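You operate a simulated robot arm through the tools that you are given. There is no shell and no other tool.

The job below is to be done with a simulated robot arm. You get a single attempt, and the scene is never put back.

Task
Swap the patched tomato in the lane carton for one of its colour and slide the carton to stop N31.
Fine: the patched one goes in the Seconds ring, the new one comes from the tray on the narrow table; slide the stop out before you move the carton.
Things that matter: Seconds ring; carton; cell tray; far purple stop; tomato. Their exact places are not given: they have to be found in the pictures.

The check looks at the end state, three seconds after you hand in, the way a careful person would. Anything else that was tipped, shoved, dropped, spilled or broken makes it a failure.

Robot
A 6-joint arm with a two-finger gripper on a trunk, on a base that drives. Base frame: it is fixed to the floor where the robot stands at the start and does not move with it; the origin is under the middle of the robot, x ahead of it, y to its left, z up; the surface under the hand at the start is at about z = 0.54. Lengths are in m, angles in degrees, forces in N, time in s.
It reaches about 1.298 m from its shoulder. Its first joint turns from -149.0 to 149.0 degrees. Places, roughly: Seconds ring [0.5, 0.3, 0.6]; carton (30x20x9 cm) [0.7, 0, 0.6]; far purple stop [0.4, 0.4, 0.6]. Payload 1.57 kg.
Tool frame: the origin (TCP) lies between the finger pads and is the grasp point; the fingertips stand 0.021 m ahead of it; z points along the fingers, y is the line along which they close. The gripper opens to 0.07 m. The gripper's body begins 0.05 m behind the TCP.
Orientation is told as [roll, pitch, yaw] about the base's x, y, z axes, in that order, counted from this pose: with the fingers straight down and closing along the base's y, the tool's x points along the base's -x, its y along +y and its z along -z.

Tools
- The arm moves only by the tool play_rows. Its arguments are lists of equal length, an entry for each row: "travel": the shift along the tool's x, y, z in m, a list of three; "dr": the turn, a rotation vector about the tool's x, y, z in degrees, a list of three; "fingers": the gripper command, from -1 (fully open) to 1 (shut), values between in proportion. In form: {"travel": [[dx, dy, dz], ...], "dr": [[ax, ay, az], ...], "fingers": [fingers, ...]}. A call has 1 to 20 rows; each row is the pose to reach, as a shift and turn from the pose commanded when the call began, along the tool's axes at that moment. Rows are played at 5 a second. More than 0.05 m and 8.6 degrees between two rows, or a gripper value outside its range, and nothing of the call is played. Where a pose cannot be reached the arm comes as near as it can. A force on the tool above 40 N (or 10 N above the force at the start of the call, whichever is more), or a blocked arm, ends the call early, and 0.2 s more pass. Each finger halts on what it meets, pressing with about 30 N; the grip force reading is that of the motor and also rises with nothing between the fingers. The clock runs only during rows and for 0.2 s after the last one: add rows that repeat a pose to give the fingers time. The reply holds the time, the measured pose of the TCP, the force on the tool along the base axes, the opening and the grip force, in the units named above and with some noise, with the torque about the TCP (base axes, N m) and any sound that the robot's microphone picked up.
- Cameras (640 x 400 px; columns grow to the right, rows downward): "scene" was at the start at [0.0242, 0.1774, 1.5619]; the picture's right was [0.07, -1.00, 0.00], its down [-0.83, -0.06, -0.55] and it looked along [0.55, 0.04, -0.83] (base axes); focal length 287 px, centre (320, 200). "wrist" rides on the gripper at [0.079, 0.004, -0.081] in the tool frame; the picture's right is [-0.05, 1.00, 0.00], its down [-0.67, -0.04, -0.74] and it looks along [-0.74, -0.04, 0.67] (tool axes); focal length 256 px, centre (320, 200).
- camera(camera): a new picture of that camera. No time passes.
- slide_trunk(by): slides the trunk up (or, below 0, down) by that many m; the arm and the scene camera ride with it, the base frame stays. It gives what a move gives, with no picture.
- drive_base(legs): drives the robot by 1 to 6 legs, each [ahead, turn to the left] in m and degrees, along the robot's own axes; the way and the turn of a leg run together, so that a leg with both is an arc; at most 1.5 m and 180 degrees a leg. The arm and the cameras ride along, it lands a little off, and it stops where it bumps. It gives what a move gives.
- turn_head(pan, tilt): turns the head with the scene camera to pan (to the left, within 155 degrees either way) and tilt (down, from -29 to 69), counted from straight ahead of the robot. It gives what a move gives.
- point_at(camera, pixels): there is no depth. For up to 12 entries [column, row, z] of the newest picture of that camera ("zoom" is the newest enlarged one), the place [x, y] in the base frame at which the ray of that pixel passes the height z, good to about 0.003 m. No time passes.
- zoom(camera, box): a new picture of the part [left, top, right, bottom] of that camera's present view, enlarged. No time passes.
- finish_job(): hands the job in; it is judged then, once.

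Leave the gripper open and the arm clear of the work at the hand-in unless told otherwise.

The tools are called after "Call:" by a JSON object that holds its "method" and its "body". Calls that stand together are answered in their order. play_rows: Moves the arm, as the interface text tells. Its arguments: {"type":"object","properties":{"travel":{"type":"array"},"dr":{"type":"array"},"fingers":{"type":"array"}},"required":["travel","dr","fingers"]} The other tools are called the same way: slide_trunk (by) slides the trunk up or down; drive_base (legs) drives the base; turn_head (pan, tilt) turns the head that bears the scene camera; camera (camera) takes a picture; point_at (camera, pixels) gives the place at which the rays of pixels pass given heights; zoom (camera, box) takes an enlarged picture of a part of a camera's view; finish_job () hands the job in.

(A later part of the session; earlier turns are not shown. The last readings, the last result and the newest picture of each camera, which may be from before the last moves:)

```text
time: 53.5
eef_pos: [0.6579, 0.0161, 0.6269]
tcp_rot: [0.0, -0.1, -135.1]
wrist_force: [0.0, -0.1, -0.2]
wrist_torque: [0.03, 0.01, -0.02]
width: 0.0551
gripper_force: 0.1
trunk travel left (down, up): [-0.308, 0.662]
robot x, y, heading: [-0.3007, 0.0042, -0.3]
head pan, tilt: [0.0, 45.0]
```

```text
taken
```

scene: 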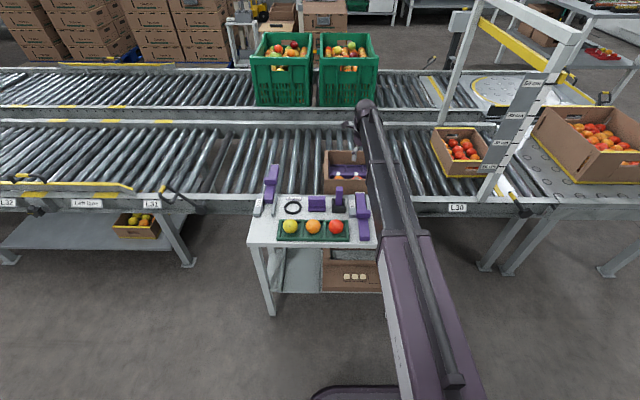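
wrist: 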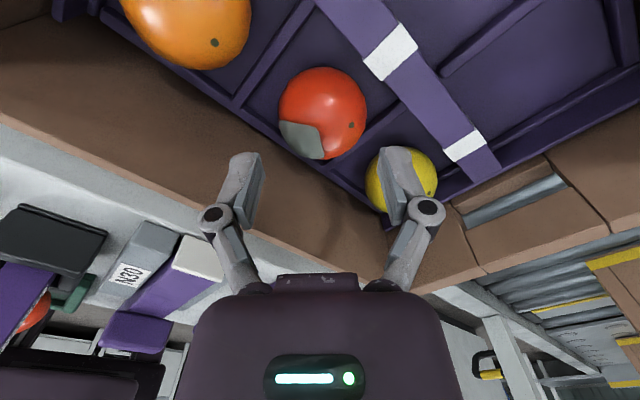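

The tomato is centred between the fingers: columns 278–367 against pads at about 258 and 385. I'll lower the last 50 mm.

Call:
{"method": "slide_trunk", "body": {"by": -0.05}}

Call:
{"method": "camera", "body": {"camera": "wrist"}}

```text
time: 54.4
eef_pos: [0.6587, 0.0146, 0.5756]
tcp_rot: [0.0, -0.1, -135.0]
wrist_force: [0.2, 0.5, 0.4]
wrist_torque: [0.0, -0.02, -0.03]
width: 0.0546
gripper_force: 0.1
trunk travel left (down, up): [-0.258, 0.712]
robot x, y, heading: [-0.2998, 0.0045, -0.2]
head pan, tilt: [0.0, 45.0]
```

```text
taken
```

wrist: 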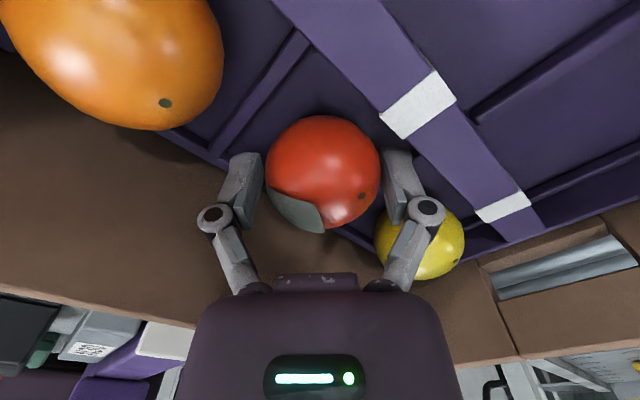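

The fingers straddle the tomato low on its sides, with no contact force. Closing now.

Call:
{"method": "play_rows", "body": {"travel": [[0, 0, 0], [0, 0, 0], [0, 0, 0], [0, 0, 0]], "dr": [[0, 0, 0], [0, 0, 0], [0, 0, 0], [0, 0, 0]], "fingers": [-0.4, -0.25, -0.15, -0.15]}}

Call:
{"method": "slide_trunk", "body": {"by": 0.03}}

Call:
{"method": "camera", "body": {"camera": "wrist"}}

```text
time: 55.4
eef_pos: [0.6587, 0.0153, 0.5775]
tcp_rot: [-0.1, 0.0, -135.0]
wrist_force: [-1.3, -0.6, 2.5]
wrist_torque: [-0.01, -0.03, -0.01]
width: 0.0496
gripper_force: 16.0
trunk travel left (down, up): [-0.258, 0.712]
robot x, y, heading: [-0.2996, 0.0003, -0.1]
head pan, tilt: [0.0, 45.0]
```

```text
time: 56.2
eef_pos: [0.6585, 0.0146, 0.6068]
tcp_rot: [0.1, 0.0, -135.0]
wrist_force: [0.1, 0.5, -0.8]
wrist_torque: [0.03, -0.01, 0.01]
width: 0.0499
gripper_force: 15.9
trunk travel left (down, up): [-0.288, 0.682]
robot x, y, heading: [-0.2979, 0.0001, 0.2]
head pan, tilt: [0.0, 45.0]
```

```text
taken
```

wrist: 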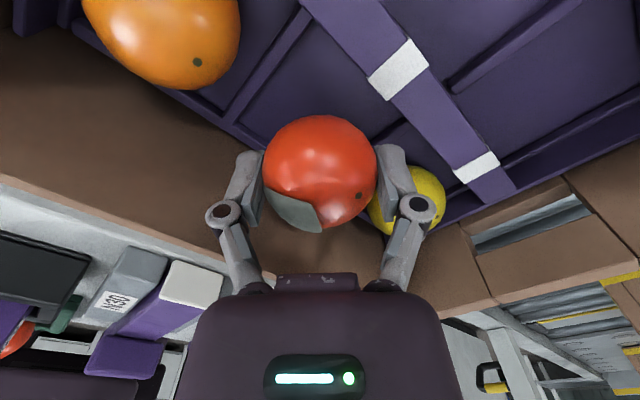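

It's held securely: width 49.9 mm, and the tomato came up with the hand. I'll lift to carrying height, z ≈ 0.77.

Call:
{"method": "slide_trunk", "body": {"by": 0.163}}

Call:
{"method": "camera", "body": {"camera": "wrist"}}

Call:
{"method": "camera", "body": {"camera": "scene"}}

```text
time: 58.0
eef_pos: [0.6587, 0.0154, 0.7692]
tcp_rot: [-0.1, -0.1, -135.0]
wrist_force: [-1.0, 0.0, -0.4]
wrist_torque: [0.01, -0.01, 0.05]
width: 0.0497
gripper_force: 15.7
trunk travel left (down, up): [-0.451, 0.519]
robot x, y, heading: [-0.2995, 0.0021, 0.0]
head pan, tilt: [0.0, 45.0]
```

```text
taken
```

wrist: 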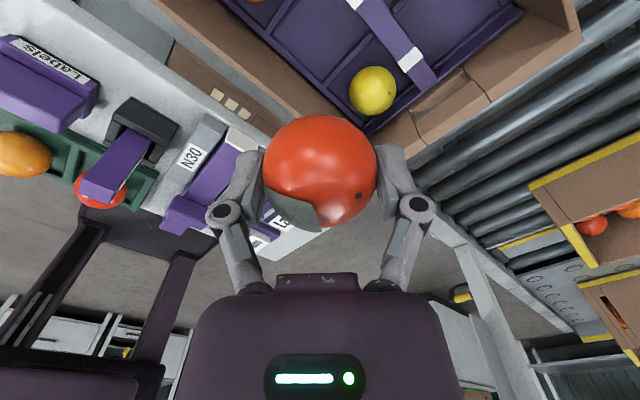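

```text
taken
```

scene: 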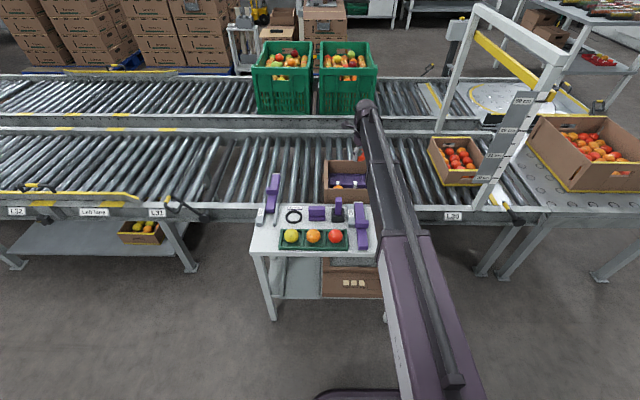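

The tomato rides centred in the grip, about 7 mm below the TCP. I'm moving level at z 0.77 to above the Seconds ring at (0.477, 0.274).

Call:
{"method": "play_rows", "body": {"travel": [[0.0068, -0.039, 0], [0.0137, -0.0779, 0], [0.0205, -0.1169, 0], [0.0273, -0.1558, 0], [0.0342, -0.1948, 0], [0.041, -0.2337, 0], [0.0478, -0.2727, 0], [0.0547, -0.3116, 0], [0.0547, -0.3116, 0]], "dr": [[0, 0, 0], [0, 0, 0], [0, 0, 0], [0, 0, 0], [0, 0, 0], [0, 0, 0], [0, 0, 0], [0, 0, 0], [0, 0, 0]], "fingers": [-0.15, -0.15, -0.15, -0.15, -0.15, -0.15, -0.15, -0.15, -0.15]}}

Call:
{"method": "camera", "body": {"camera": "wrist"}}

Call:
{"method": "camera", "body": {"camera": "scene"}}

```text
time: 60.0
eef_pos: [0.4772, 0.2744, 0.7692]
tcp_rot: [0.1, -0.1, -135.1]
wrist_force: [1.4, 0.3, -0.9]
wrist_torque: [0.03, -0.01, -0.03]
width: 0.0497
gripper_force: 16.2
trunk travel left (down, up): [-0.451, 0.519]
robot x, y, heading: [-0.3009, 0.0028, 0.2]
head pan, tilt: [0.0, 45.0]
```

```text
taken
```

wrist: 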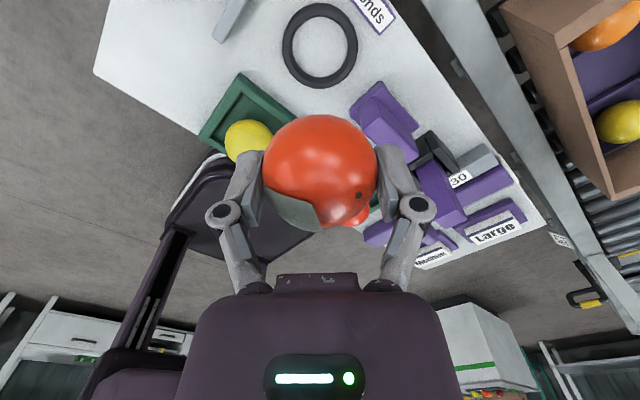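

```text
taken
```

scene: 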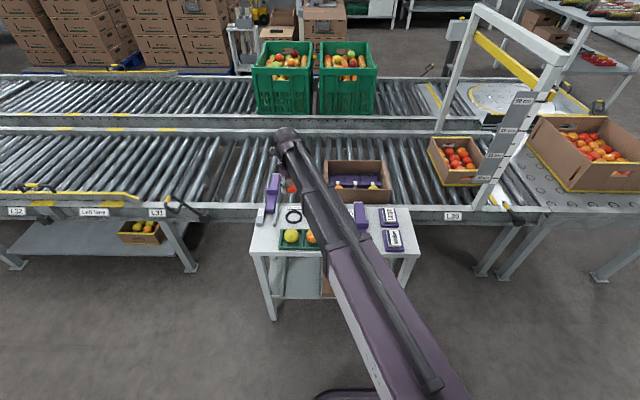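

The ring is at (320,46), on the hand's centre column. I'll read its centre from this view to confirm alignment.

Call:
{"method": "zoom", "body": {"camera": "wrist", "box": [260, 0, 400, 100]}}

Call:
{"method": "point_at", "body": {"camera": "wrist", "pixels": [[320, 45, 0.6], [282, 45, 0.6], [358, 45, 0.6], [320, 2, 0.6], [320, 88, 0.6]]}}

```text
4.00 times, centred on (330, 50) of wrist
```

zoom: 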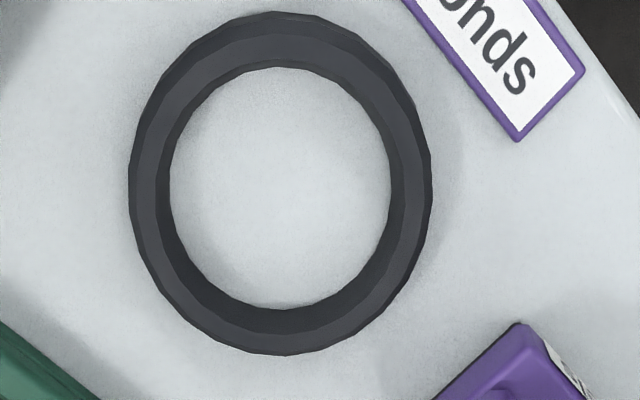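

```text
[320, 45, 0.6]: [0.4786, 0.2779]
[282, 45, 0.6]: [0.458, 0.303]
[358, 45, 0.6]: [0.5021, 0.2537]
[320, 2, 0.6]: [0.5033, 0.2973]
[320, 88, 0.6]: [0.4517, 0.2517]
```

The ring centre reads about (0.479, 0.276), within 2 mm of the TCP. I'll nudge 2 mm that way and lower to z ≈ 0.66.

Call:
{"method": "play_rows", "body": {"travel": [[0.002, 0, 0], [0.002, 0, 0]], "dr": [[0, 0, 0], [0, 0, 0]], "fingers": [-0.15, -0.15]}}

Call:
{"method": "slide_trunk", "body": {"by": -0.11}}

Call:
{"method": "camera", "body": {"camera": "wrist"}}

Call:
{"method": "zoom", "body": {"camera": "scene", "box": [240, 170, 340, 260]}}

```text
time: 60.6
eef_pos: [0.4797, 0.2751, 0.7699]
tcp_rot: [0.0, 0.0, -135.0]
wrist_force: [0.0, 0.0, -0.6]
wrist_torque: [-0.03, -0.03, -0.02]
width: 0.0499
gripper_force: 15.5
trunk travel left (down, up): [-0.451, 0.519]
robot x, y, heading: [-0.3011, 0.003, 0.4]
head pan, tilt: [0.0, 45.0]
```

```text
time: 62.1
eef_pos: [0.4801, 0.2752, 0.6601]
tcp_rot: [0.0, 0.0, -135.1]
wrist_force: [-0.9, -0.1, -0.6]
wrist_torque: [-0.03, -0.03, -0.02]
width: 0.0496
gripper_force: 15.8
trunk travel left (down, up): [-0.341, 0.629]
robot x, y, heading: [-0.3, 0.0017, -0.0]
head pan, tilt: [0.0, 45.0]
```

```text
taken
```

wrist: 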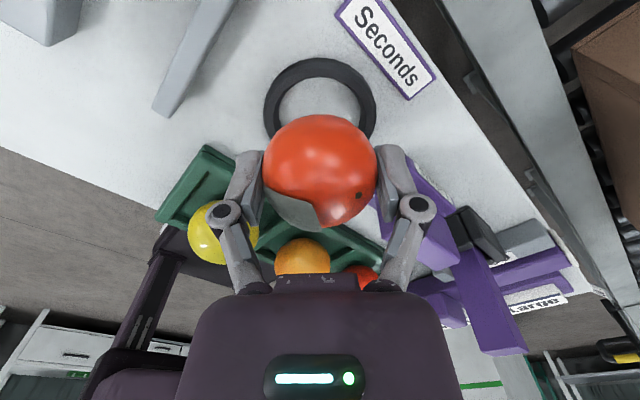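

```text
4.44 times, centred on (290, 215) of scene
```

zoom: 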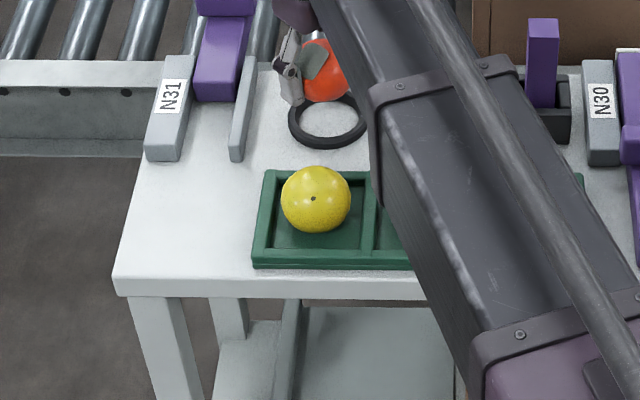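

The tomato sits over the middle of the ring. I'll lower another 26 mm, then check the contact force in small steps.

Call:
{"method": "slide_trunk", "body": {"by": -0.026}}

Call:
{"method": "slide_trunk", "body": {"by": -0.002}}

Call:
{"method": "zoom", "body": {"camera": "scene", "box": [260, 180, 330, 240]}}

Call:
{"method": "camera", "body": {"camera": "wrist"}}

```text
time: 62.8
eef_pos: [0.4794, 0.2748, 0.6346]
tcp_rot: [-0.1, -0.1, -135.0]
wrist_force: [-0.1, -0.1, -1.1]
wrist_torque: [-0.01, -0.01, -0.01]
width: 0.0498
gripper_force: 16.5
trunk travel left (down, up): [-0.315, 0.655]
robot x, y, heading: [-0.3001, 0.0012, 0.3]
head pan, tilt: [0.0, 45.0]
```

```text
time: 63.3
eef_pos: [0.4789, 0.2754, 0.6309]
tcp_rot: [0.1, -0.1, -135.0]
wrist_force: [-0.5, -0.4, -0.6]
wrist_torque: [0.02, -0.02, 0.01]
width: 0.0495
gripper_force: 16.3
trunk travel left (down, up): [-0.313, 0.657]
robot x, y, heading: [-0.3028, -0.0007, -0.1]
head pan, tilt: [0.0, 45.0]
```

```text
6.67 times, centred on (295, 210) of scene
```

zoom: 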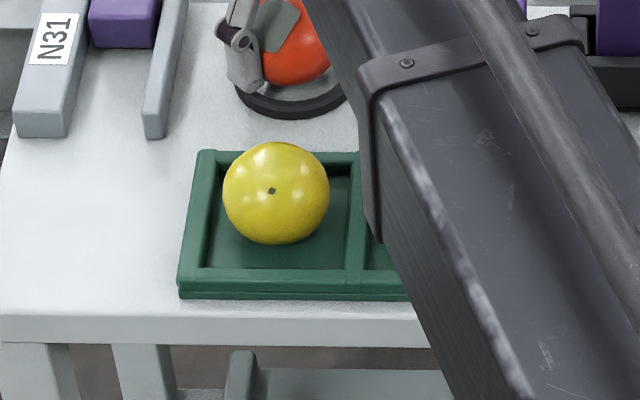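

```text
taken
```

wrist: 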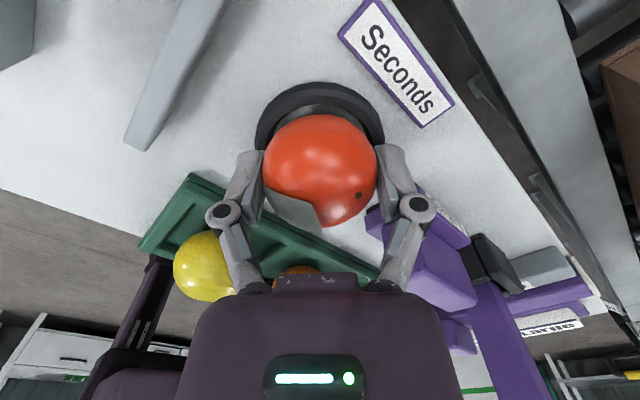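

No contact yet; the force only shows the tomato's weight. Two more 2 mm steps, watching the force.

Call:
{"method": "slide_trunk", "body": {"by": -0.002}}

Call:
{"method": "slide_trunk", "body": {"by": -0.0015}}

```text
time: 63.8
eef_pos: [0.4802, 0.2756, 0.6302]
tcp_rot: [0.0, -0.1, -135.0]
wrist_force: [-0.1, 0.7, -1.3]
wrist_torque: [0.01, -0.01, -0.01]
width: 0.0497
gripper_force: 16.0
trunk travel left (down, up): [-0.311, 0.659]
robot x, y, heading: [-0.2959, 0.0035, 0.1]
head pan, tilt: [0.0, 45.0]
```

```text
time: 64.3
eef_pos: [0.4789, 0.2753, 0.6277]
tcp_rot: [0.0, -0.2, -134.9]
wrist_force: [-0.4, -0.4, -0.7]
wrist_torque: [-0.04, 0.01, 0.0]
width: 0.0497
gripper_force: 15.9
trunk travel left (down, up): [-0.309, 0.661]
robot x, y, heading: [-0.3, -0.0023, 0.0]
head pan, tilt: [0.0, 45.0]
```

Call:
{"method": "zoom", "body": {"camera": "scene", "box": [270, 170, 320, 220]}}

Call:
{"method": "zoom", "body": {"camera": "wrist", "box": [220, 60, 420, 240]}}

```text
8.00 times, centred on (295, 195) of scene
```

zoom: 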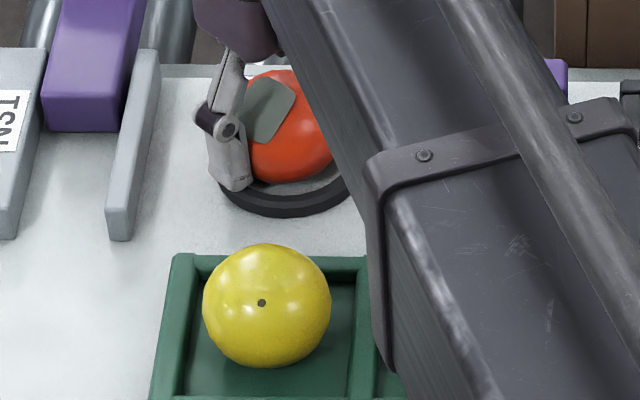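

```text
2.22 times, centred on (320, 150) of wrist
```

zoom: 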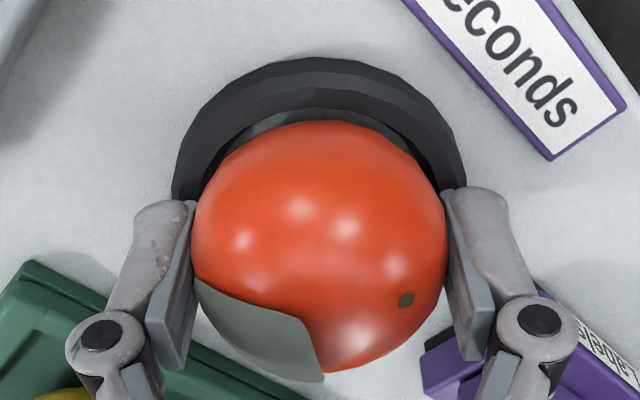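

The tomato is practically at table level inside the ring and the fingertips are just above the ring. I'll release here, opening only to about 60 mm, and check that it stays.

Call:
{"method": "slide_trunk", "body": {"by": -0.001}}

Call:
{"method": "play_rows", "body": {"travel": [[0, 0, 0], [0, 0, 0], [0, 0, 0], [0, 0, 0], [0, 0, 0]], "dr": [[0, 0, 0], [0, 0, 0], [0, 0, 0], [0, 0, 0], [0, 0, 0]], "fingers": [-0.35, -0.45, -0.6, -0.75, -0.75]}}

Call:
{"method": "zoom", "body": {"camera": "wrist", "box": [220, 60, 420, 240]}}

Call:
{"method": "zoom", "body": {"camera": "scene", "box": [270, 170, 320, 220]}}

```text
time: 64.8
eef_pos: [0.48, 0.2751, 0.6271]
tcp_rot: [0.0, 0.0, -135.0]
wrist_force: [-0.8, 0.2, -0.9]
wrist_torque: [0.01, -0.01, -0.01]
width: 0.0499
gripper_force: 16.0
trunk travel left (down, up): [-0.308, 0.662]
robot x, y, heading: [-0.297, 0.0022, 0.1]
head pan, tilt: [0.0, 45.0]
```

```text
time: 66.0
eef_pos: [0.4782, 0.2752, 0.6262]
tcp_rot: [0.0, -0.1, -135.0]
wrist_force: [-0.3, -0.2, -0.7]
wrist_torque: [0.01, 0.02, 0.02]
width: 0.0612
gripper_force: 0.1
trunk travel left (down, up): [-0.308, 0.662]
robot x, y, heading: [-0.3004, 0.0021, 0.0]
head pan, tilt: [0.0, 45.0]
```

```text
2.22 times, centred on (320, 150) of wrist
```

zoom: 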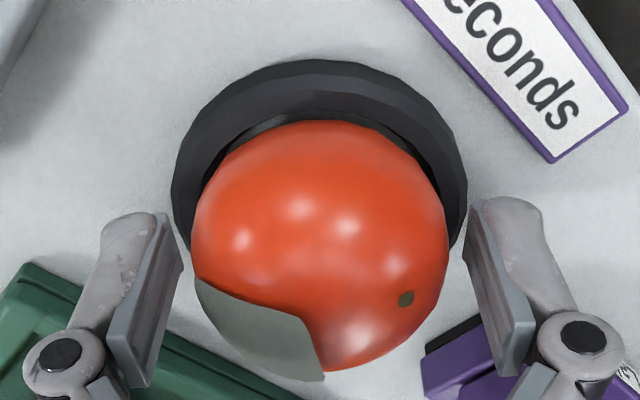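

```text
8.00 times, centred on (295, 195) of scene
```

zoom: 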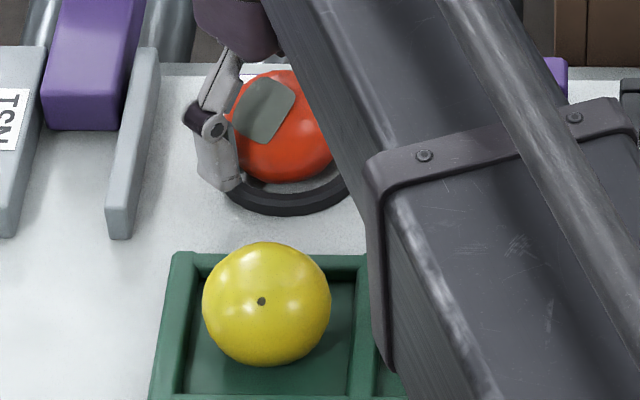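

The tomato rests in the ring and the fingers are clear of it on both sides. Raising straight up to z ≈ 0.77 and checking.

Call:
{"method": "slide_trunk", "body": {"by": 0.14}}

Call:
{"method": "camera", "body": {"camera": "wrist"}}

Call:
{"method": "camera", "body": {"camera": "scene"}}

```text
time: 67.7
eef_pos: [0.4796, 0.2765, 0.7679]
tcp_rot: [0.1, -0.1, -135.0]
wrist_force: [-0.3, 0.1, 0.2]
wrist_torque: [0.01, 0.02, 0.03]
width: 0.0614
gripper_force: 0.0
trunk travel left (down, up): [-0.448, 0.522]
robot x, y, heading: [-0.2986, -0.0006, -0.1]
head pan, tilt: [0.0, 45.0]
```

```text
taken
```

wrist: 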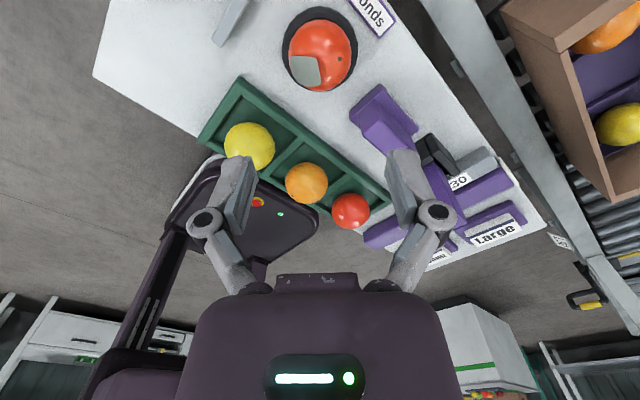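

```text
taken
```

scene: 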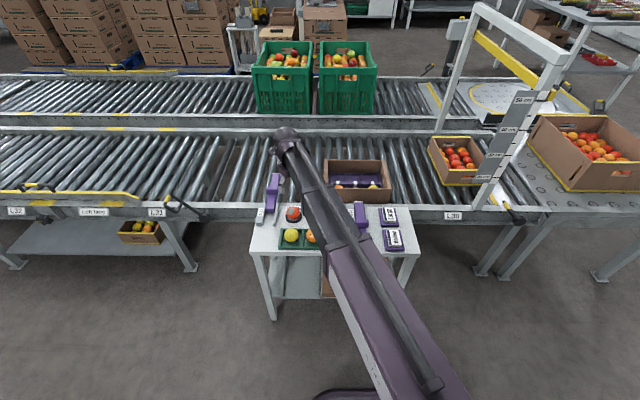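

The patched tomato sits in the Seconds ring. Next, the red spare: I'm moving at z 0.77 to above the tray's red tomato at about (0.370, 0.119).

Call:
{"method": "play_rows", "body": {"travel": [[-0.0377, 0.0067, 0], [-0.0754, 0.0134, 0], [-0.113, 0.02, 0], [-0.1507, 0.0267, 0], [-0.1884, 0.0334, 0], [-0.1884, 0.0334, 0]], "dr": [[0, 0, 0], [0, 0, 0], [0, 0, 0], [0, 0, 0], [0, 0, 0], [0, 0, 0]], "fingers": [-0.75, -0.75, -0.75, -0.75, -0.75, -0.75]}}

Call:
{"method": "camera", "body": {"camera": "wrist"}}

Call:
{"method": "zoom", "body": {"camera": "scene", "box": [240, 170, 420, 280]}}

```text
time: 69.1
eef_pos: [0.3696, 0.1181, 0.7685]
tcp_rot: [0.0, 0.0, -135.1]
wrist_force: [0.2, 0.0, 0.5]
wrist_torque: [-0.03, 0.01, 0.01]
width: 0.0611
gripper_force: 0.1
trunk travel left (down, up): [-0.448, 0.522]
robot x, y, heading: [-0.2962, 0.0019, 0.3]
head pan, tilt: [0.0, 45.0]
```

```text
taken
```

wrist: 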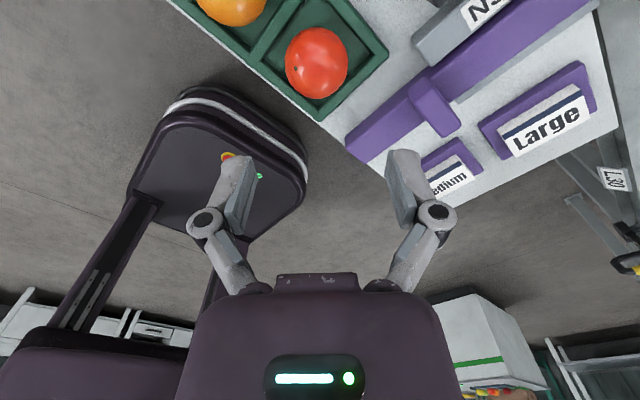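

```text
3.56 times, centred on (330, 225) of scene
```

zoom: 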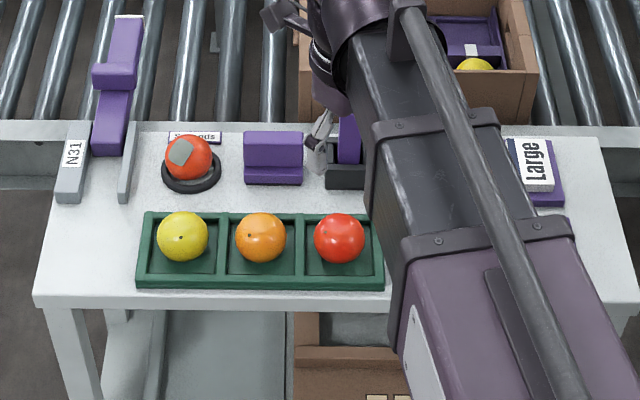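

I'm above the tray. The red spare is at (316,63); zooming in to measure its position and cell.

Call:
{"method": "zoom", "body": {"camera": "wrist", "box": [240, 0, 400, 130]}}

Call:
{"method": "point_at", "body": {"camera": "zoom", "pixels": [[303, 190, 0.622], [303, 190, 0.61], [303, 190, 0.632], [380, 8, 0.605], [170, 190, 0.605], [560, 165, 0.605], [340, 385, 0.6], [330, 325, 0.6], [190, 180, 0.6], [510, 150, 0.6]]}}

```text
3.08 times, centred on (320, 65) of wrist
```

zoom: 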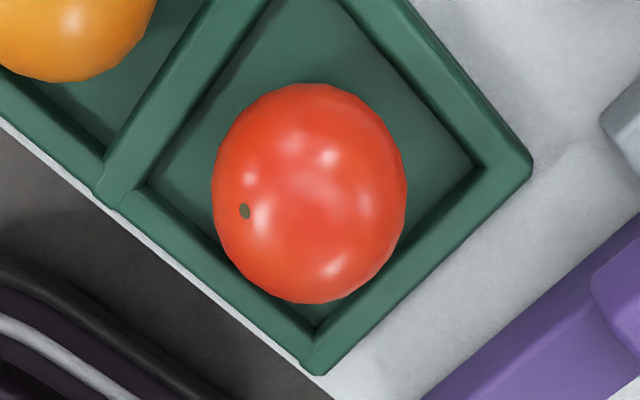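

```text
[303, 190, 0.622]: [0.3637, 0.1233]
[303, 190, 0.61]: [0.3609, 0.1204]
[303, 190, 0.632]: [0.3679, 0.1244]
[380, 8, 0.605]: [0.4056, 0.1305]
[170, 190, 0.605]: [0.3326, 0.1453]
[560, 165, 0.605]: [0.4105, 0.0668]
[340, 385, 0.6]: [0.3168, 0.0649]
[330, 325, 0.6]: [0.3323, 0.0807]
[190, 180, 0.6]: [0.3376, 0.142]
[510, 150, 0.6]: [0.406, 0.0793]
```

The red spare reads about (0.3645, 0.120), z ≈ 0.624, and its cell is about 68 mm square around it. I'll correct by about 5 mm, set the opening to 57 mm, and lower to z ≈ 0.68 for a second look.

Call:
{"method": "play_rows", "body": {"travel": [[-0.0023, -0.0049, 0], [-0.0023, -0.0049, 0]], "dr": [[0, 0, 0], [0, 0, 0]], "fingers": [-0.63, -0.63]}}

Call:
{"method": "slide_trunk", "body": {"by": -0.09}}

Call:
{"method": "camera", "body": {"camera": "wrist"}}

Call:
{"method": "zoom", "body": {"camera": "scene", "box": [260, 180, 400, 270]}}

```text
time: 69.7
eef_pos: [0.3646, 0.1219, 0.766]
tcp_rot: [0.0, 0.0, -135.0]
wrist_force: [0.2, 0.0, 0.3]
wrist_torque: [0.0, 0.01, -0.01]
width: 0.0571
gripper_force: 0.0
trunk travel left (down, up): [-0.448, 0.522]
robot x, y, heading: [-0.2972, 0.0006, 0.3]
head pan, tilt: [0.0, 45.0]
```

```text
time: 71.0
eef_pos: [0.3632, 0.1196, 0.6772]
tcp_rot: [0.1, -0.1, -135.1]
wrist_force: [-0.1, 0.3, -0.1]
wrist_torque: [-0.01, 0.01, 0.0]
width: 0.057
gripper_force: 0.2
trunk travel left (down, up): [-0.358, 0.612]
robot x, y, heading: [-0.298, 0.0058, 0.1]
head pan, tilt: [0.0, 45.0]
```

```text
taken
```

wrist: 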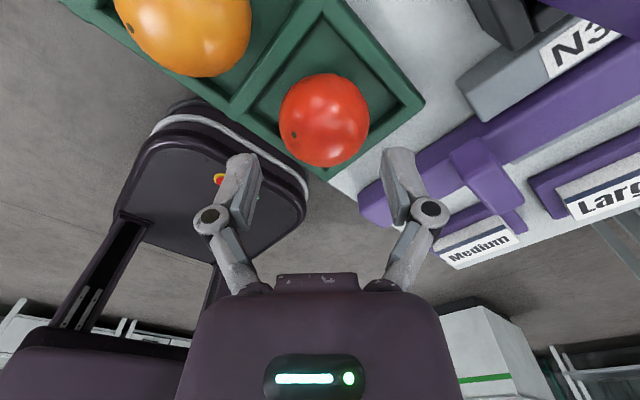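

```text
4.44 times, centred on (330, 225) of scene
```

zoom: 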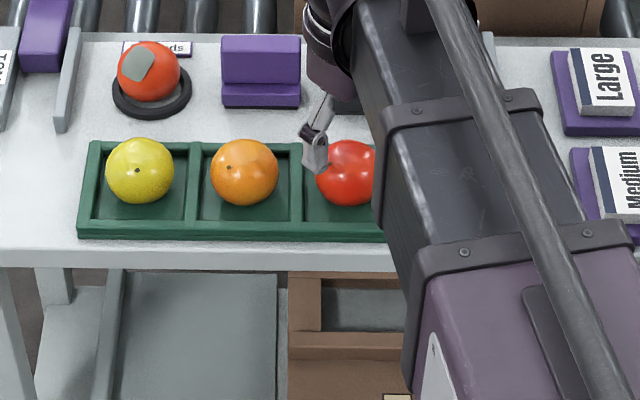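

The tomato is 4 px, about 2 mm, to the right of the finger midline, and its row matches. I'll shift 2 mm along tool y and lower 30 mm first.

Call:
{"method": "play_rows", "body": {"travel": [[0, 0.0021, 0], [0, 0.0021, 0]], "dr": [[0, 0, 0], [0, 0, 0]], "fingers": [-0.63, -0.63]}}

Call:
{"method": "slide_trunk", "body": {"by": -0.03}}

Call:
{"method": "camera", "body": {"camera": "wrist"}}

```text
time: 71.6
eef_pos: [0.3659, 0.1179, 0.6786]
tcp_rot: [0.0, -0.2, -135.0]
wrist_force: [-0.1, 0.3, 0.1]
wrist_torque: [0.02, -0.05, 0.01]
width: 0.057
gripper_force: 0.0
trunk travel left (down, up): [-0.358, 0.612]
robot x, y, heading: [-0.3004, 0.0036, -0.0]
head pan, tilt: [0.0, 45.0]
```

```text
time: 72.3
eef_pos: [0.3649, 0.1181, 0.6476]
tcp_rot: [0.0, 0.0, -134.9]
wrist_force: [0.6, 0.7, 0.6]
wrist_torque: [-0.03, 0.0, 0.03]
width: 0.0569
gripper_force: 0.0
trunk travel left (down, up): [-0.328, 0.642]
robot x, y, heading: [-0.2984, -0.0002, 0.2]
head pan, tilt: [0.0, 45.0]
```

```text
taken
```

wrist: 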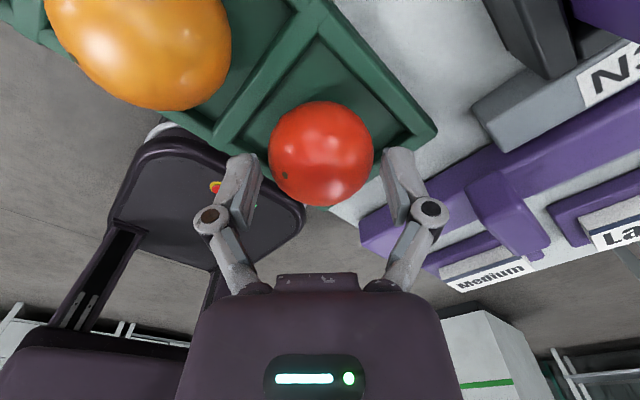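

It's centred now. Lowering the last 18 mm to z ≈ 0.63 and closing.

Call:
{"method": "slide_trunk", "body": {"by": -0.018}}

Call:
{"method": "camera", "body": {"camera": "wrist"}}

```text
time: 73.0
eef_pos: [0.365, 0.1178, 0.6291]
tcp_rot: [0.0, -0.1, -135.0]
wrist_force: [0.0, 0.0, -0.2]
wrist_torque: [0.01, 0.01, -0.02]
width: 0.0571
gripper_force: 0.1
trunk travel left (down, up): [-0.31, 0.66]
robot x, y, heading: [-0.2984, 0.0022, -0.0]
head pan, tilt: [0.0, 45.0]
```

```text
taken
```

wrist: 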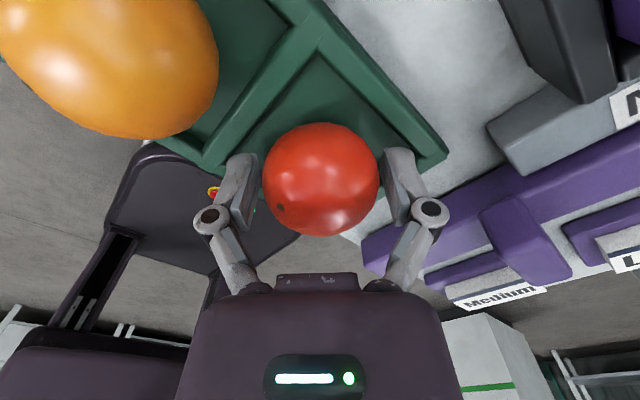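

Here the TCP is only 3 mm above the tomato's centre. I'll raise 4 mm to match the earlier good grasp, so the fingertips stay above the carton's ribs when placing, then close.

Call:
{"method": "slide_trunk", "body": {"by": 0.004}}

Call:
{"method": "play_rows", "body": {"travel": [[0, 0, 0], [0, 0, 0], [0, 0, 0], [0, 0, 0], [0, 0, 0]], "dr": [[0, 0, 0], [0, 0, 0], [0, 0, 0], [0, 0, 0], [0, 0, 0]], "fingers": [-0.45, -0.3, -0.2, -0.15, -0.15]}}

Call:
{"method": "slide_trunk", "body": {"by": 0.03}}

Call:
{"method": "camera", "body": {"camera": "wrist"}}

```text
time: 73.5
eef_pos: [0.3641, 0.1189, 0.6325]
tcp_rot: [0.0, -0.1, -135.0]
wrist_force: [-0.3, -0.6, 0.4]
wrist_torque: [-0.02, 0.0, 0.0]
width: 0.057
gripper_force: 0.1
trunk travel left (down, up): [-0.314, 0.656]
robot x, y, heading: [-0.3003, 0.0011, 0.3]
head pan, tilt: [0.0, 45.0]
```

```text
time: 74.7
eef_pos: [0.3654, 0.1189, 0.6338]
tcp_rot: [0.0, -0.1, -134.9]
wrist_force: [1.9, -0.8, 5.4]
wrist_torque: [0.01, -0.02, -0.01]
width: 0.0507
gripper_force: 15.8
trunk travel left (down, up): [-0.314, 0.656]
robot x, y, heading: [-0.2981, -0.001, 0.0]
head pan, tilt: [0.0, 45.0]
```

```text
time: 75.5
eef_pos: [0.366, 0.119, 0.6628]
tcp_rot: [-0.1, -0.1, -134.9]
wrist_force: [-0.4, -0.2, -1.9]
wrist_torque: [0.0, 0.0, -0.06]
width: 0.0507
gripper_force: 16.0
trunk travel left (down, up): [-0.344, 0.626]
robot x, y, heading: [-0.2974, 0.0018, 0.1]
head pan, tilt: [0.0, 45.0]
```

```text
taken
```

wrist: 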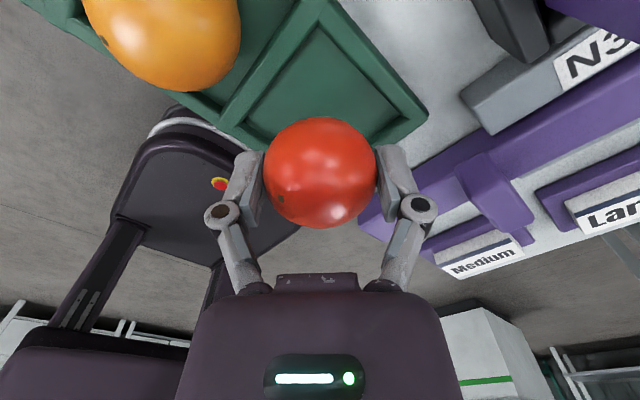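

The red spare is held (50.7 mm, 16 N) and out of its cell. I'll lift to z ≈ 0.77, then carry it over the empty carton cell centred at (0.658, 0.0145).

Call:
{"method": "slide_trunk", "body": {"by": 0.107}}

Call:
{"method": "play_rows", "body": {"travel": [[0.0189, 0.0404, 0], [0.0379, 0.0807, 0], [0.0568, 0.1211, 0], [0.0757, 0.1614, 0], [0.0947, 0.2018, 0], [0.1136, 0.2421, 0], [0.1325, 0.2805, 0], [0.1325, 0.2805, 0]], "dr": [[0, 0, 0], [0, 0, 0], [0, 0, 0], [0, 0, 0], [0, 0, 0], [0, 0, 0], [0, 0, 0], [0, 0, 0]], "fingers": [-0.15, -0.15, -0.15, -0.15, -0.15, -0.15, -0.15, -0.15]}}

Call:
{"method": "camera", "body": {"camera": "wrist"}}

Call:
{"method": "camera", "body": {"camera": "scene"}}

```text
time: 76.8
eef_pos: [0.3664, 0.1186, 0.7716]
tcp_rot: [0.0, 0.0, -134.9]
wrist_force: [0.2, 0.4, -0.2]
wrist_torque: [0.01, -0.01, -0.03]
width: 0.0505
gripper_force: 16.2
trunk travel left (down, up): [-0.451, 0.519]
robot x, y, heading: [-0.302, 0.0037, 0.1]
head pan, tilt: [0.0, 45.0]
```

```text
time: 78.6
eef_pos: [0.6585, 0.0139, 0.7698]
tcp_rot: [0.0, -0.1, -135.0]
wrist_force: [-0.7, 0.0, -1.0]
wrist_torque: [0.0, 0.05, 0.01]
width: 0.0505
gripper_force: 16.3
trunk travel left (down, up): [-0.451, 0.519]
robot x, y, heading: [-0.3004, 0.0025, 0.2]
head pan, tilt: [0.0, 45.0]
```

```text
taken
```

wrist: 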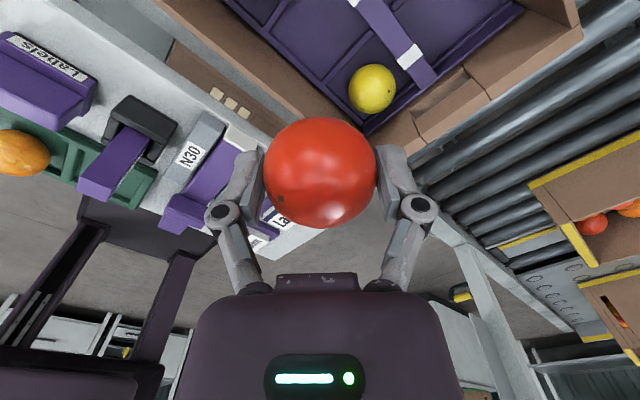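

```text
taken
```

scene: 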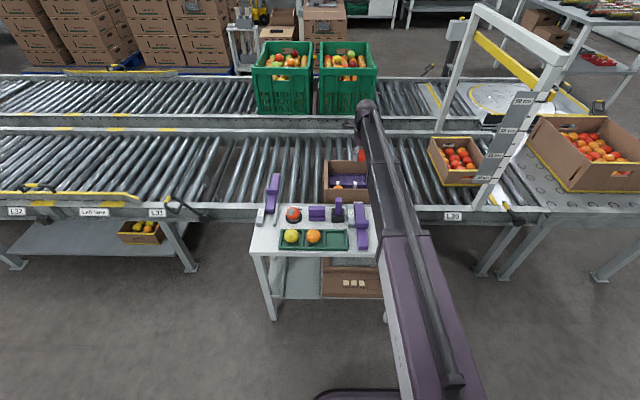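

I'm in position over the empty cell at (0.6585, 0.0139). The yellow neighbour is at the same pixel as before, so the carton hasn't moved. Lowering 0.13 m first.

Call:
{"method": "slide_trunk", "body": {"by": -0.13}}

Call:
{"method": "camera", "body": {"camera": "wrist"}}

```text
time: 80.2
eef_pos: [0.6574, 0.0137, 0.6392]
tcp_rot: [0.0, -0.1, -135.0]
wrist_force: [-0.3, 0.4, -0.8]
wrist_torque: [0.0, -0.01, -0.01]
width: 0.0505
gripper_force: 16.6
trunk travel left (down, up): [-0.321, 0.649]
robot x, y, heading: [-0.2957, 0.0012, 0.0]
head pan, tilt: [0.0, 45.0]
```

```text
taken
```

wrist: 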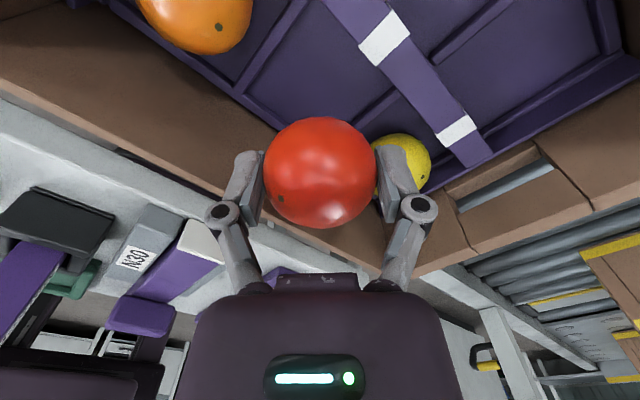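

The alignment looks right. I'll lower to about z 0.583 and then take small steps until it touches.

Call:
{"method": "slide_trunk", "body": {"by": -0.056}}

Call:
{"method": "slide_trunk", "body": {"by": -0.003}}

Call:
{"method": "camera", "body": {"camera": "wrist"}}

```text
time: 81.2
eef_pos: [0.6575, 0.0131, 0.5849]
tcp_rot: [0.0, 0.0, -134.9]
wrist_force: [0.3, 0.1, -0.7]
wrist_torque: [0.0, -0.02, -0.01]
width: 0.0504
gripper_force: 15.5
trunk travel left (down, up): [-0.265, 0.705]
robot x, y, heading: [-0.2987, 0.0005, 0.1]
head pan, tilt: [0.0, 45.0]
```

```text
time: 81.7
eef_pos: [0.6566, 0.0135, 0.5804]
tcp_rot: [0.0, -0.2, -135.0]
wrist_force: [0.3, -0.5, -0.4]
wrist_torque: [-0.02, -0.01, -0.02]
width: 0.0506
gripper_force: 15.7
trunk travel left (down, up): [-0.262, 0.708]
robot x, y, heading: [-0.2957, 0.0032, 0.0]
head pan, tilt: [0.0, 45.0]
```

```text
taken
```

wrist: 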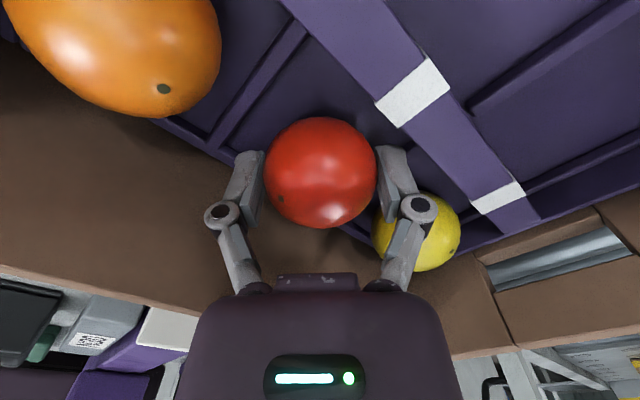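

I'm still about 4 mm above the height at which the patched one rested. Two more small steps.

Call:
{"method": "slide_trunk", "body": {"by": -0.002}}

Call:
{"method": "slide_trunk", "body": {"by": -0.0015}}

```text
time: 82.2
eef_pos: [0.658, 0.0148, 0.5781]
tcp_rot: [0.0, -0.1, -135.0]
wrist_force: [-0.7, 0.2, -0.5]
wrist_torque: [-0.02, -0.05, 0.01]
width: 0.0509
gripper_force: 15.8
trunk travel left (down, up): [-0.26, 0.71]
robot x, y, heading: [-0.297, 0.0001, -0.2]
head pan, tilt: [0.0, 45.0]
```

```text
time: 82.7
eef_pos: [0.6575, 0.0132, 0.5768]
tcp_rot: [0.0, -0.1, -135.0]
wrist_force: [-0.4, 0.1, -0.4]
wrist_torque: [0.01, 0.01, -0.02]
width: 0.0503
gripper_force: 15.6
trunk travel left (down, up): [-0.259, 0.711]
robot x, y, heading: [-0.2977, 0.0029, 0.1]
head pan, tilt: [0.0, 45.0]
```

It's at resting height. I'll release gently, opening only to 57 mm to stay clear of the ribs.

Call:
{"method": "play_rows", "body": {"travel": [[0, 0, 0], [0, 0, 0], [0, 0, 0], [0, 0, 0], [0, 0, 0]], "dr": [[0, 0, 0], [0, 0, 0], [0, 0, 0], [0, 0, 0], [0, 0, 0]], "fingers": [-0.3, -0.42, -0.5, -0.6, -0.62]}}

Call:
{"method": "camera", "body": {"camera": "wrist"}}

```text
time: 83.9
eef_pos: [0.6571, 0.0133, 0.5779]
tcp_rot: [0.0, -0.2, -134.9]
wrist_force: [-0.3, -0.4, 0.2]
wrist_torque: [0.02, 0.0, 0.03]
width: 0.0566
gripper_force: 0.0
trunk travel left (down, up): [-0.259, 0.711]
robot x, y, heading: [-0.3004, 0.0025, 0.1]
head pan, tilt: [0.0, 45.0]
```

```text
taken
```

wrist: 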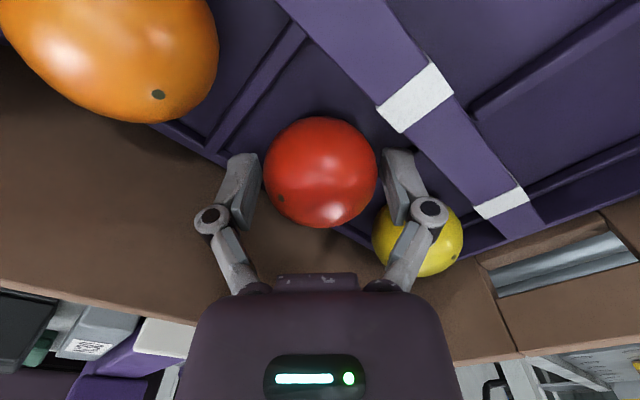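

The tomato is resting free in its cell and the fingers are clear on both sides. I'll raise straight up 0.15 m and verify.

Call:
{"method": "slide_trunk", "body": {"by": 0.15}}

Call:
{"method": "camera", "body": {"camera": "wrist"}}

Call:
{"method": "camera", "body": {"camera": "scene"}}

```text
time: 85.7
eef_pos: [0.6571, 0.0136, 0.727]
tcp_rot: [0.0, -0.2, -135.0]
wrist_force: [-1.0, 0.2, 0.3]
wrist_torque: [0.0, -0.01, -0.01]
width: 0.0566
gripper_force: 0.1
trunk travel left (down, up): [-0.409, 0.561]
robot x, y, heading: [-0.3001, 0.001, -0.1]
head pan, tilt: [0.0, 45.0]
```

```text
taken
```

wrist: 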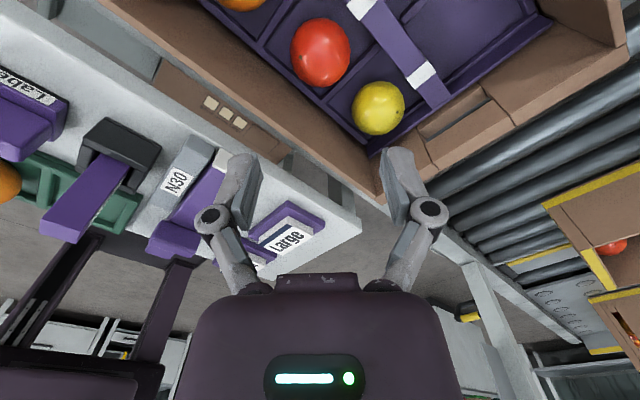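

```text
taken
```

scene: 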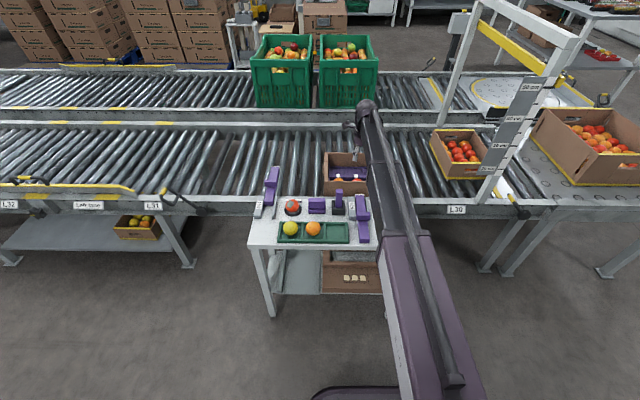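

The swap is done: clean red in the carton, patched one in the ring. Now for the carton move. The end walls have a hand hole in the middle, so I'll push the -y end with the fingers spread along x, one on each side of the hole. First I'll turn to yaw -90° and move above the -y end for a look.

Call:
{"method": "play_rows", "body": {"travel": [[-0.016, 0.0273, 0], [-0.0321, 0.0547, 0], [-0.0481, 0.082, 0], [-0.0641, 0.1093, 0], [-0.0802, 0.1367, 0], [-0.0962, 0.164, 0], [-0.0962, 0.164, 0]], "dr": [[0, 0, -7.5], [0, 0, -15], [0, 0, -22.5], [0, 0, -30], [0, 0, -37.5], [0, 0, -45], [0, 0, -45]], "fingers": [-0.62, -0.62, -0.62, -0.62, -0.62, -0.62, -0.62]}}

Call:
{"method": "camera", "body": {"camera": "wrist"}}

Call:
{"method": "camera", "body": {"camera": "scene"}}

```text
time: 87.3
eef_pos: [0.7051, -0.1701, 0.7265]
tcp_rot: [-0.1, 0.0, -89.9]
wrist_force: [0.5, 0.3, -0.2]
wrist_torque: [-0.02, 0.0, -0.03]
width: 0.0567
gripper_force: 0.0
trunk travel left (down, up): [-0.409, 0.561]
robot x, y, heading: [-0.2974, 0.001, 0.1]
head pan, tilt: [0.0, 45.0]
```

```text
taken
```

wrist: 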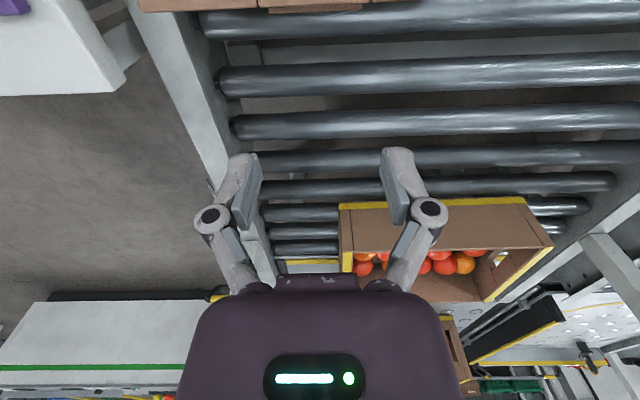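

```text
taken
```

scene: 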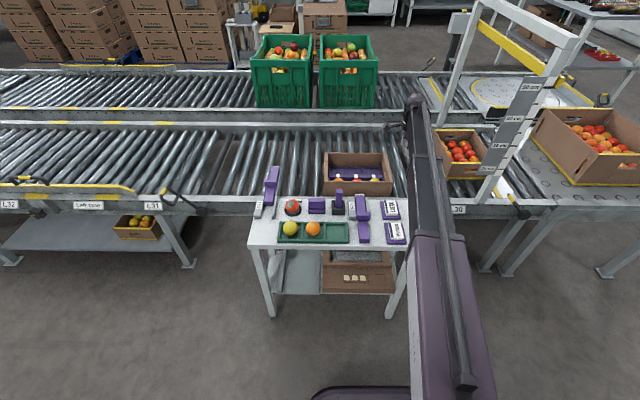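

I can see the carton's -y end at the top edge of the view, with a small tab at (315,8). The neighbouring carton starts at about y -0.27, so there's room for the hand in between. I'll zoom in and measure.

Call:
{"method": "zoom", "body": {"camera": "wrist", "box": [120, 0, 440, 120]}}

Call:
{"method": "point_at", "body": {"camera": "wrist", "pixels": [[270, 12, 0.6], [362, 9, 0.6], [140, 12, 0.6], [140, 12, 0.63], [315, 4, 0.63], [430, 200, 0.64], [340, 206, 0.64], [315, 11, 0.57], [200, 11, 0.55]]}}

Call:
{"method": "zoom", "body": {"camera": "scene", "box": [310, 130, 410, 210]}}

```text
2.00 times, centred on (280, 60) of wrist
```

zoom: 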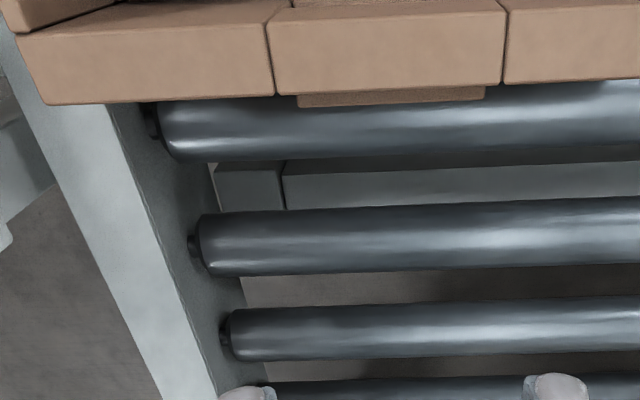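

```text
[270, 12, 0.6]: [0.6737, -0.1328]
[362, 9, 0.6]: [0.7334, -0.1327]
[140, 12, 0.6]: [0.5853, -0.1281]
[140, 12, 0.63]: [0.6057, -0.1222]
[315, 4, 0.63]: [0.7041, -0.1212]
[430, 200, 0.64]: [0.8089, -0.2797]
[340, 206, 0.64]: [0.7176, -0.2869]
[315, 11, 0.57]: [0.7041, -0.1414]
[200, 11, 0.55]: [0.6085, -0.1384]
```

```text
5.00 times, centred on (360, 170) of scene
```

zoom: 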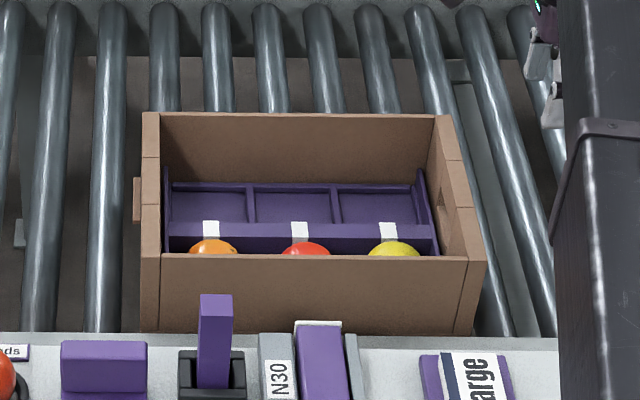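

The end wall's outer face is at y ≈ -0.122. Its tab spans x 0.674–0.733 and sticks out to about -0.131. With the fingers fully open (70 mm) along x, they will straddle the tab and press the wall on both sides.

I'll centre on the tab, open fully, and lower to z ≈ 0.597 in the gap.

Call:
{"method": "play_rows", "body": {"travel": [[0, -0.0015, 0], [0, -0.0015, 0], [0, -0.0015, 0]], "dr": [[0, 0, 0], [0, 0, 0], [0, 0, 0]], "fingers": [-1, -1, -1]}}

Call:
{"method": "slide_trunk", "body": {"by": -0.08}}

Call:
{"method": "camera", "body": {"camera": "wrist"}}

Call:
{"method": "zoom", "body": {"camera": "wrist", "box": [160, 0, 480, 100]}}

Call:
{"method": "zoom", "body": {"camera": "scene", "box": [310, 100, 450, 210]}}

```text
time: 88.1
eef_pos: [0.7024, -0.1697, 0.7274]
tcp_rot: [-0.1, 0.0, -90.1]
wrist_force: [-0.7, -0.5, 0.8]
wrist_torque: [0.01, 0.02, -0.04]
width: 0.0697
gripper_force: 0.0
trunk travel left (down, up): [-0.409, 0.561]
robot x, y, heading: [-0.3018, 0.0027, 0.3]
head pan, tilt: [0.0, 45.0]
```

```text
time: 89.3
eef_pos: [0.7029, -0.1703, 0.6483]
tcp_rot: [-0.1, 0.0, -90.0]
wrist_force: [0.8, -0.1, 0.1]
wrist_torque: [-0.01, 0.04, -0.01]
width: 0.07
gripper_force: 0.0
trunk travel left (down, up): [-0.329, 0.641]
robot x, y, heading: [-0.299, 0.003, 0.3]
head pan, tilt: [0.0, 45.0]
```

```text
taken
```

wrist: 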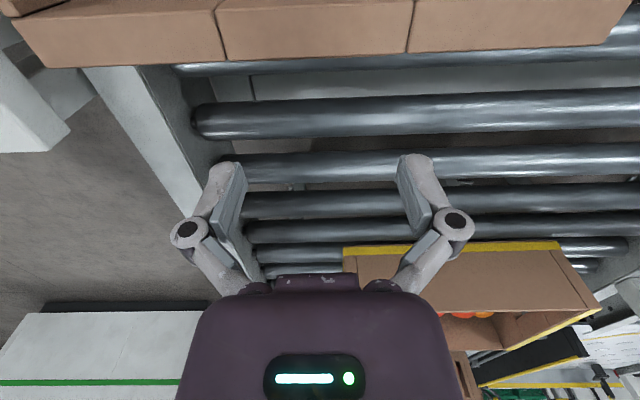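

```text
2.00 times, centred on (320, 50) of wrist
```

zoom: 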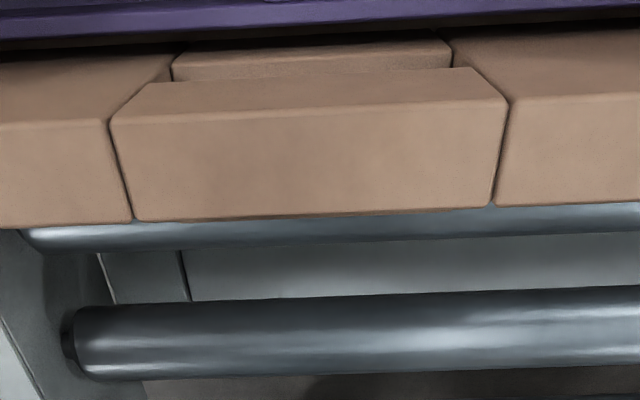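

```text
3.64 times, centred on (380, 155) of scene
```

zoom: 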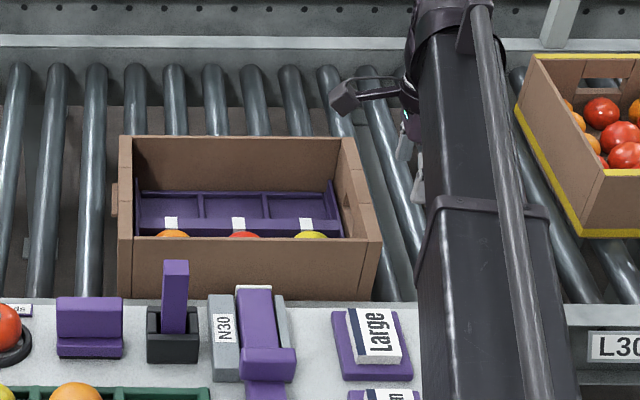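

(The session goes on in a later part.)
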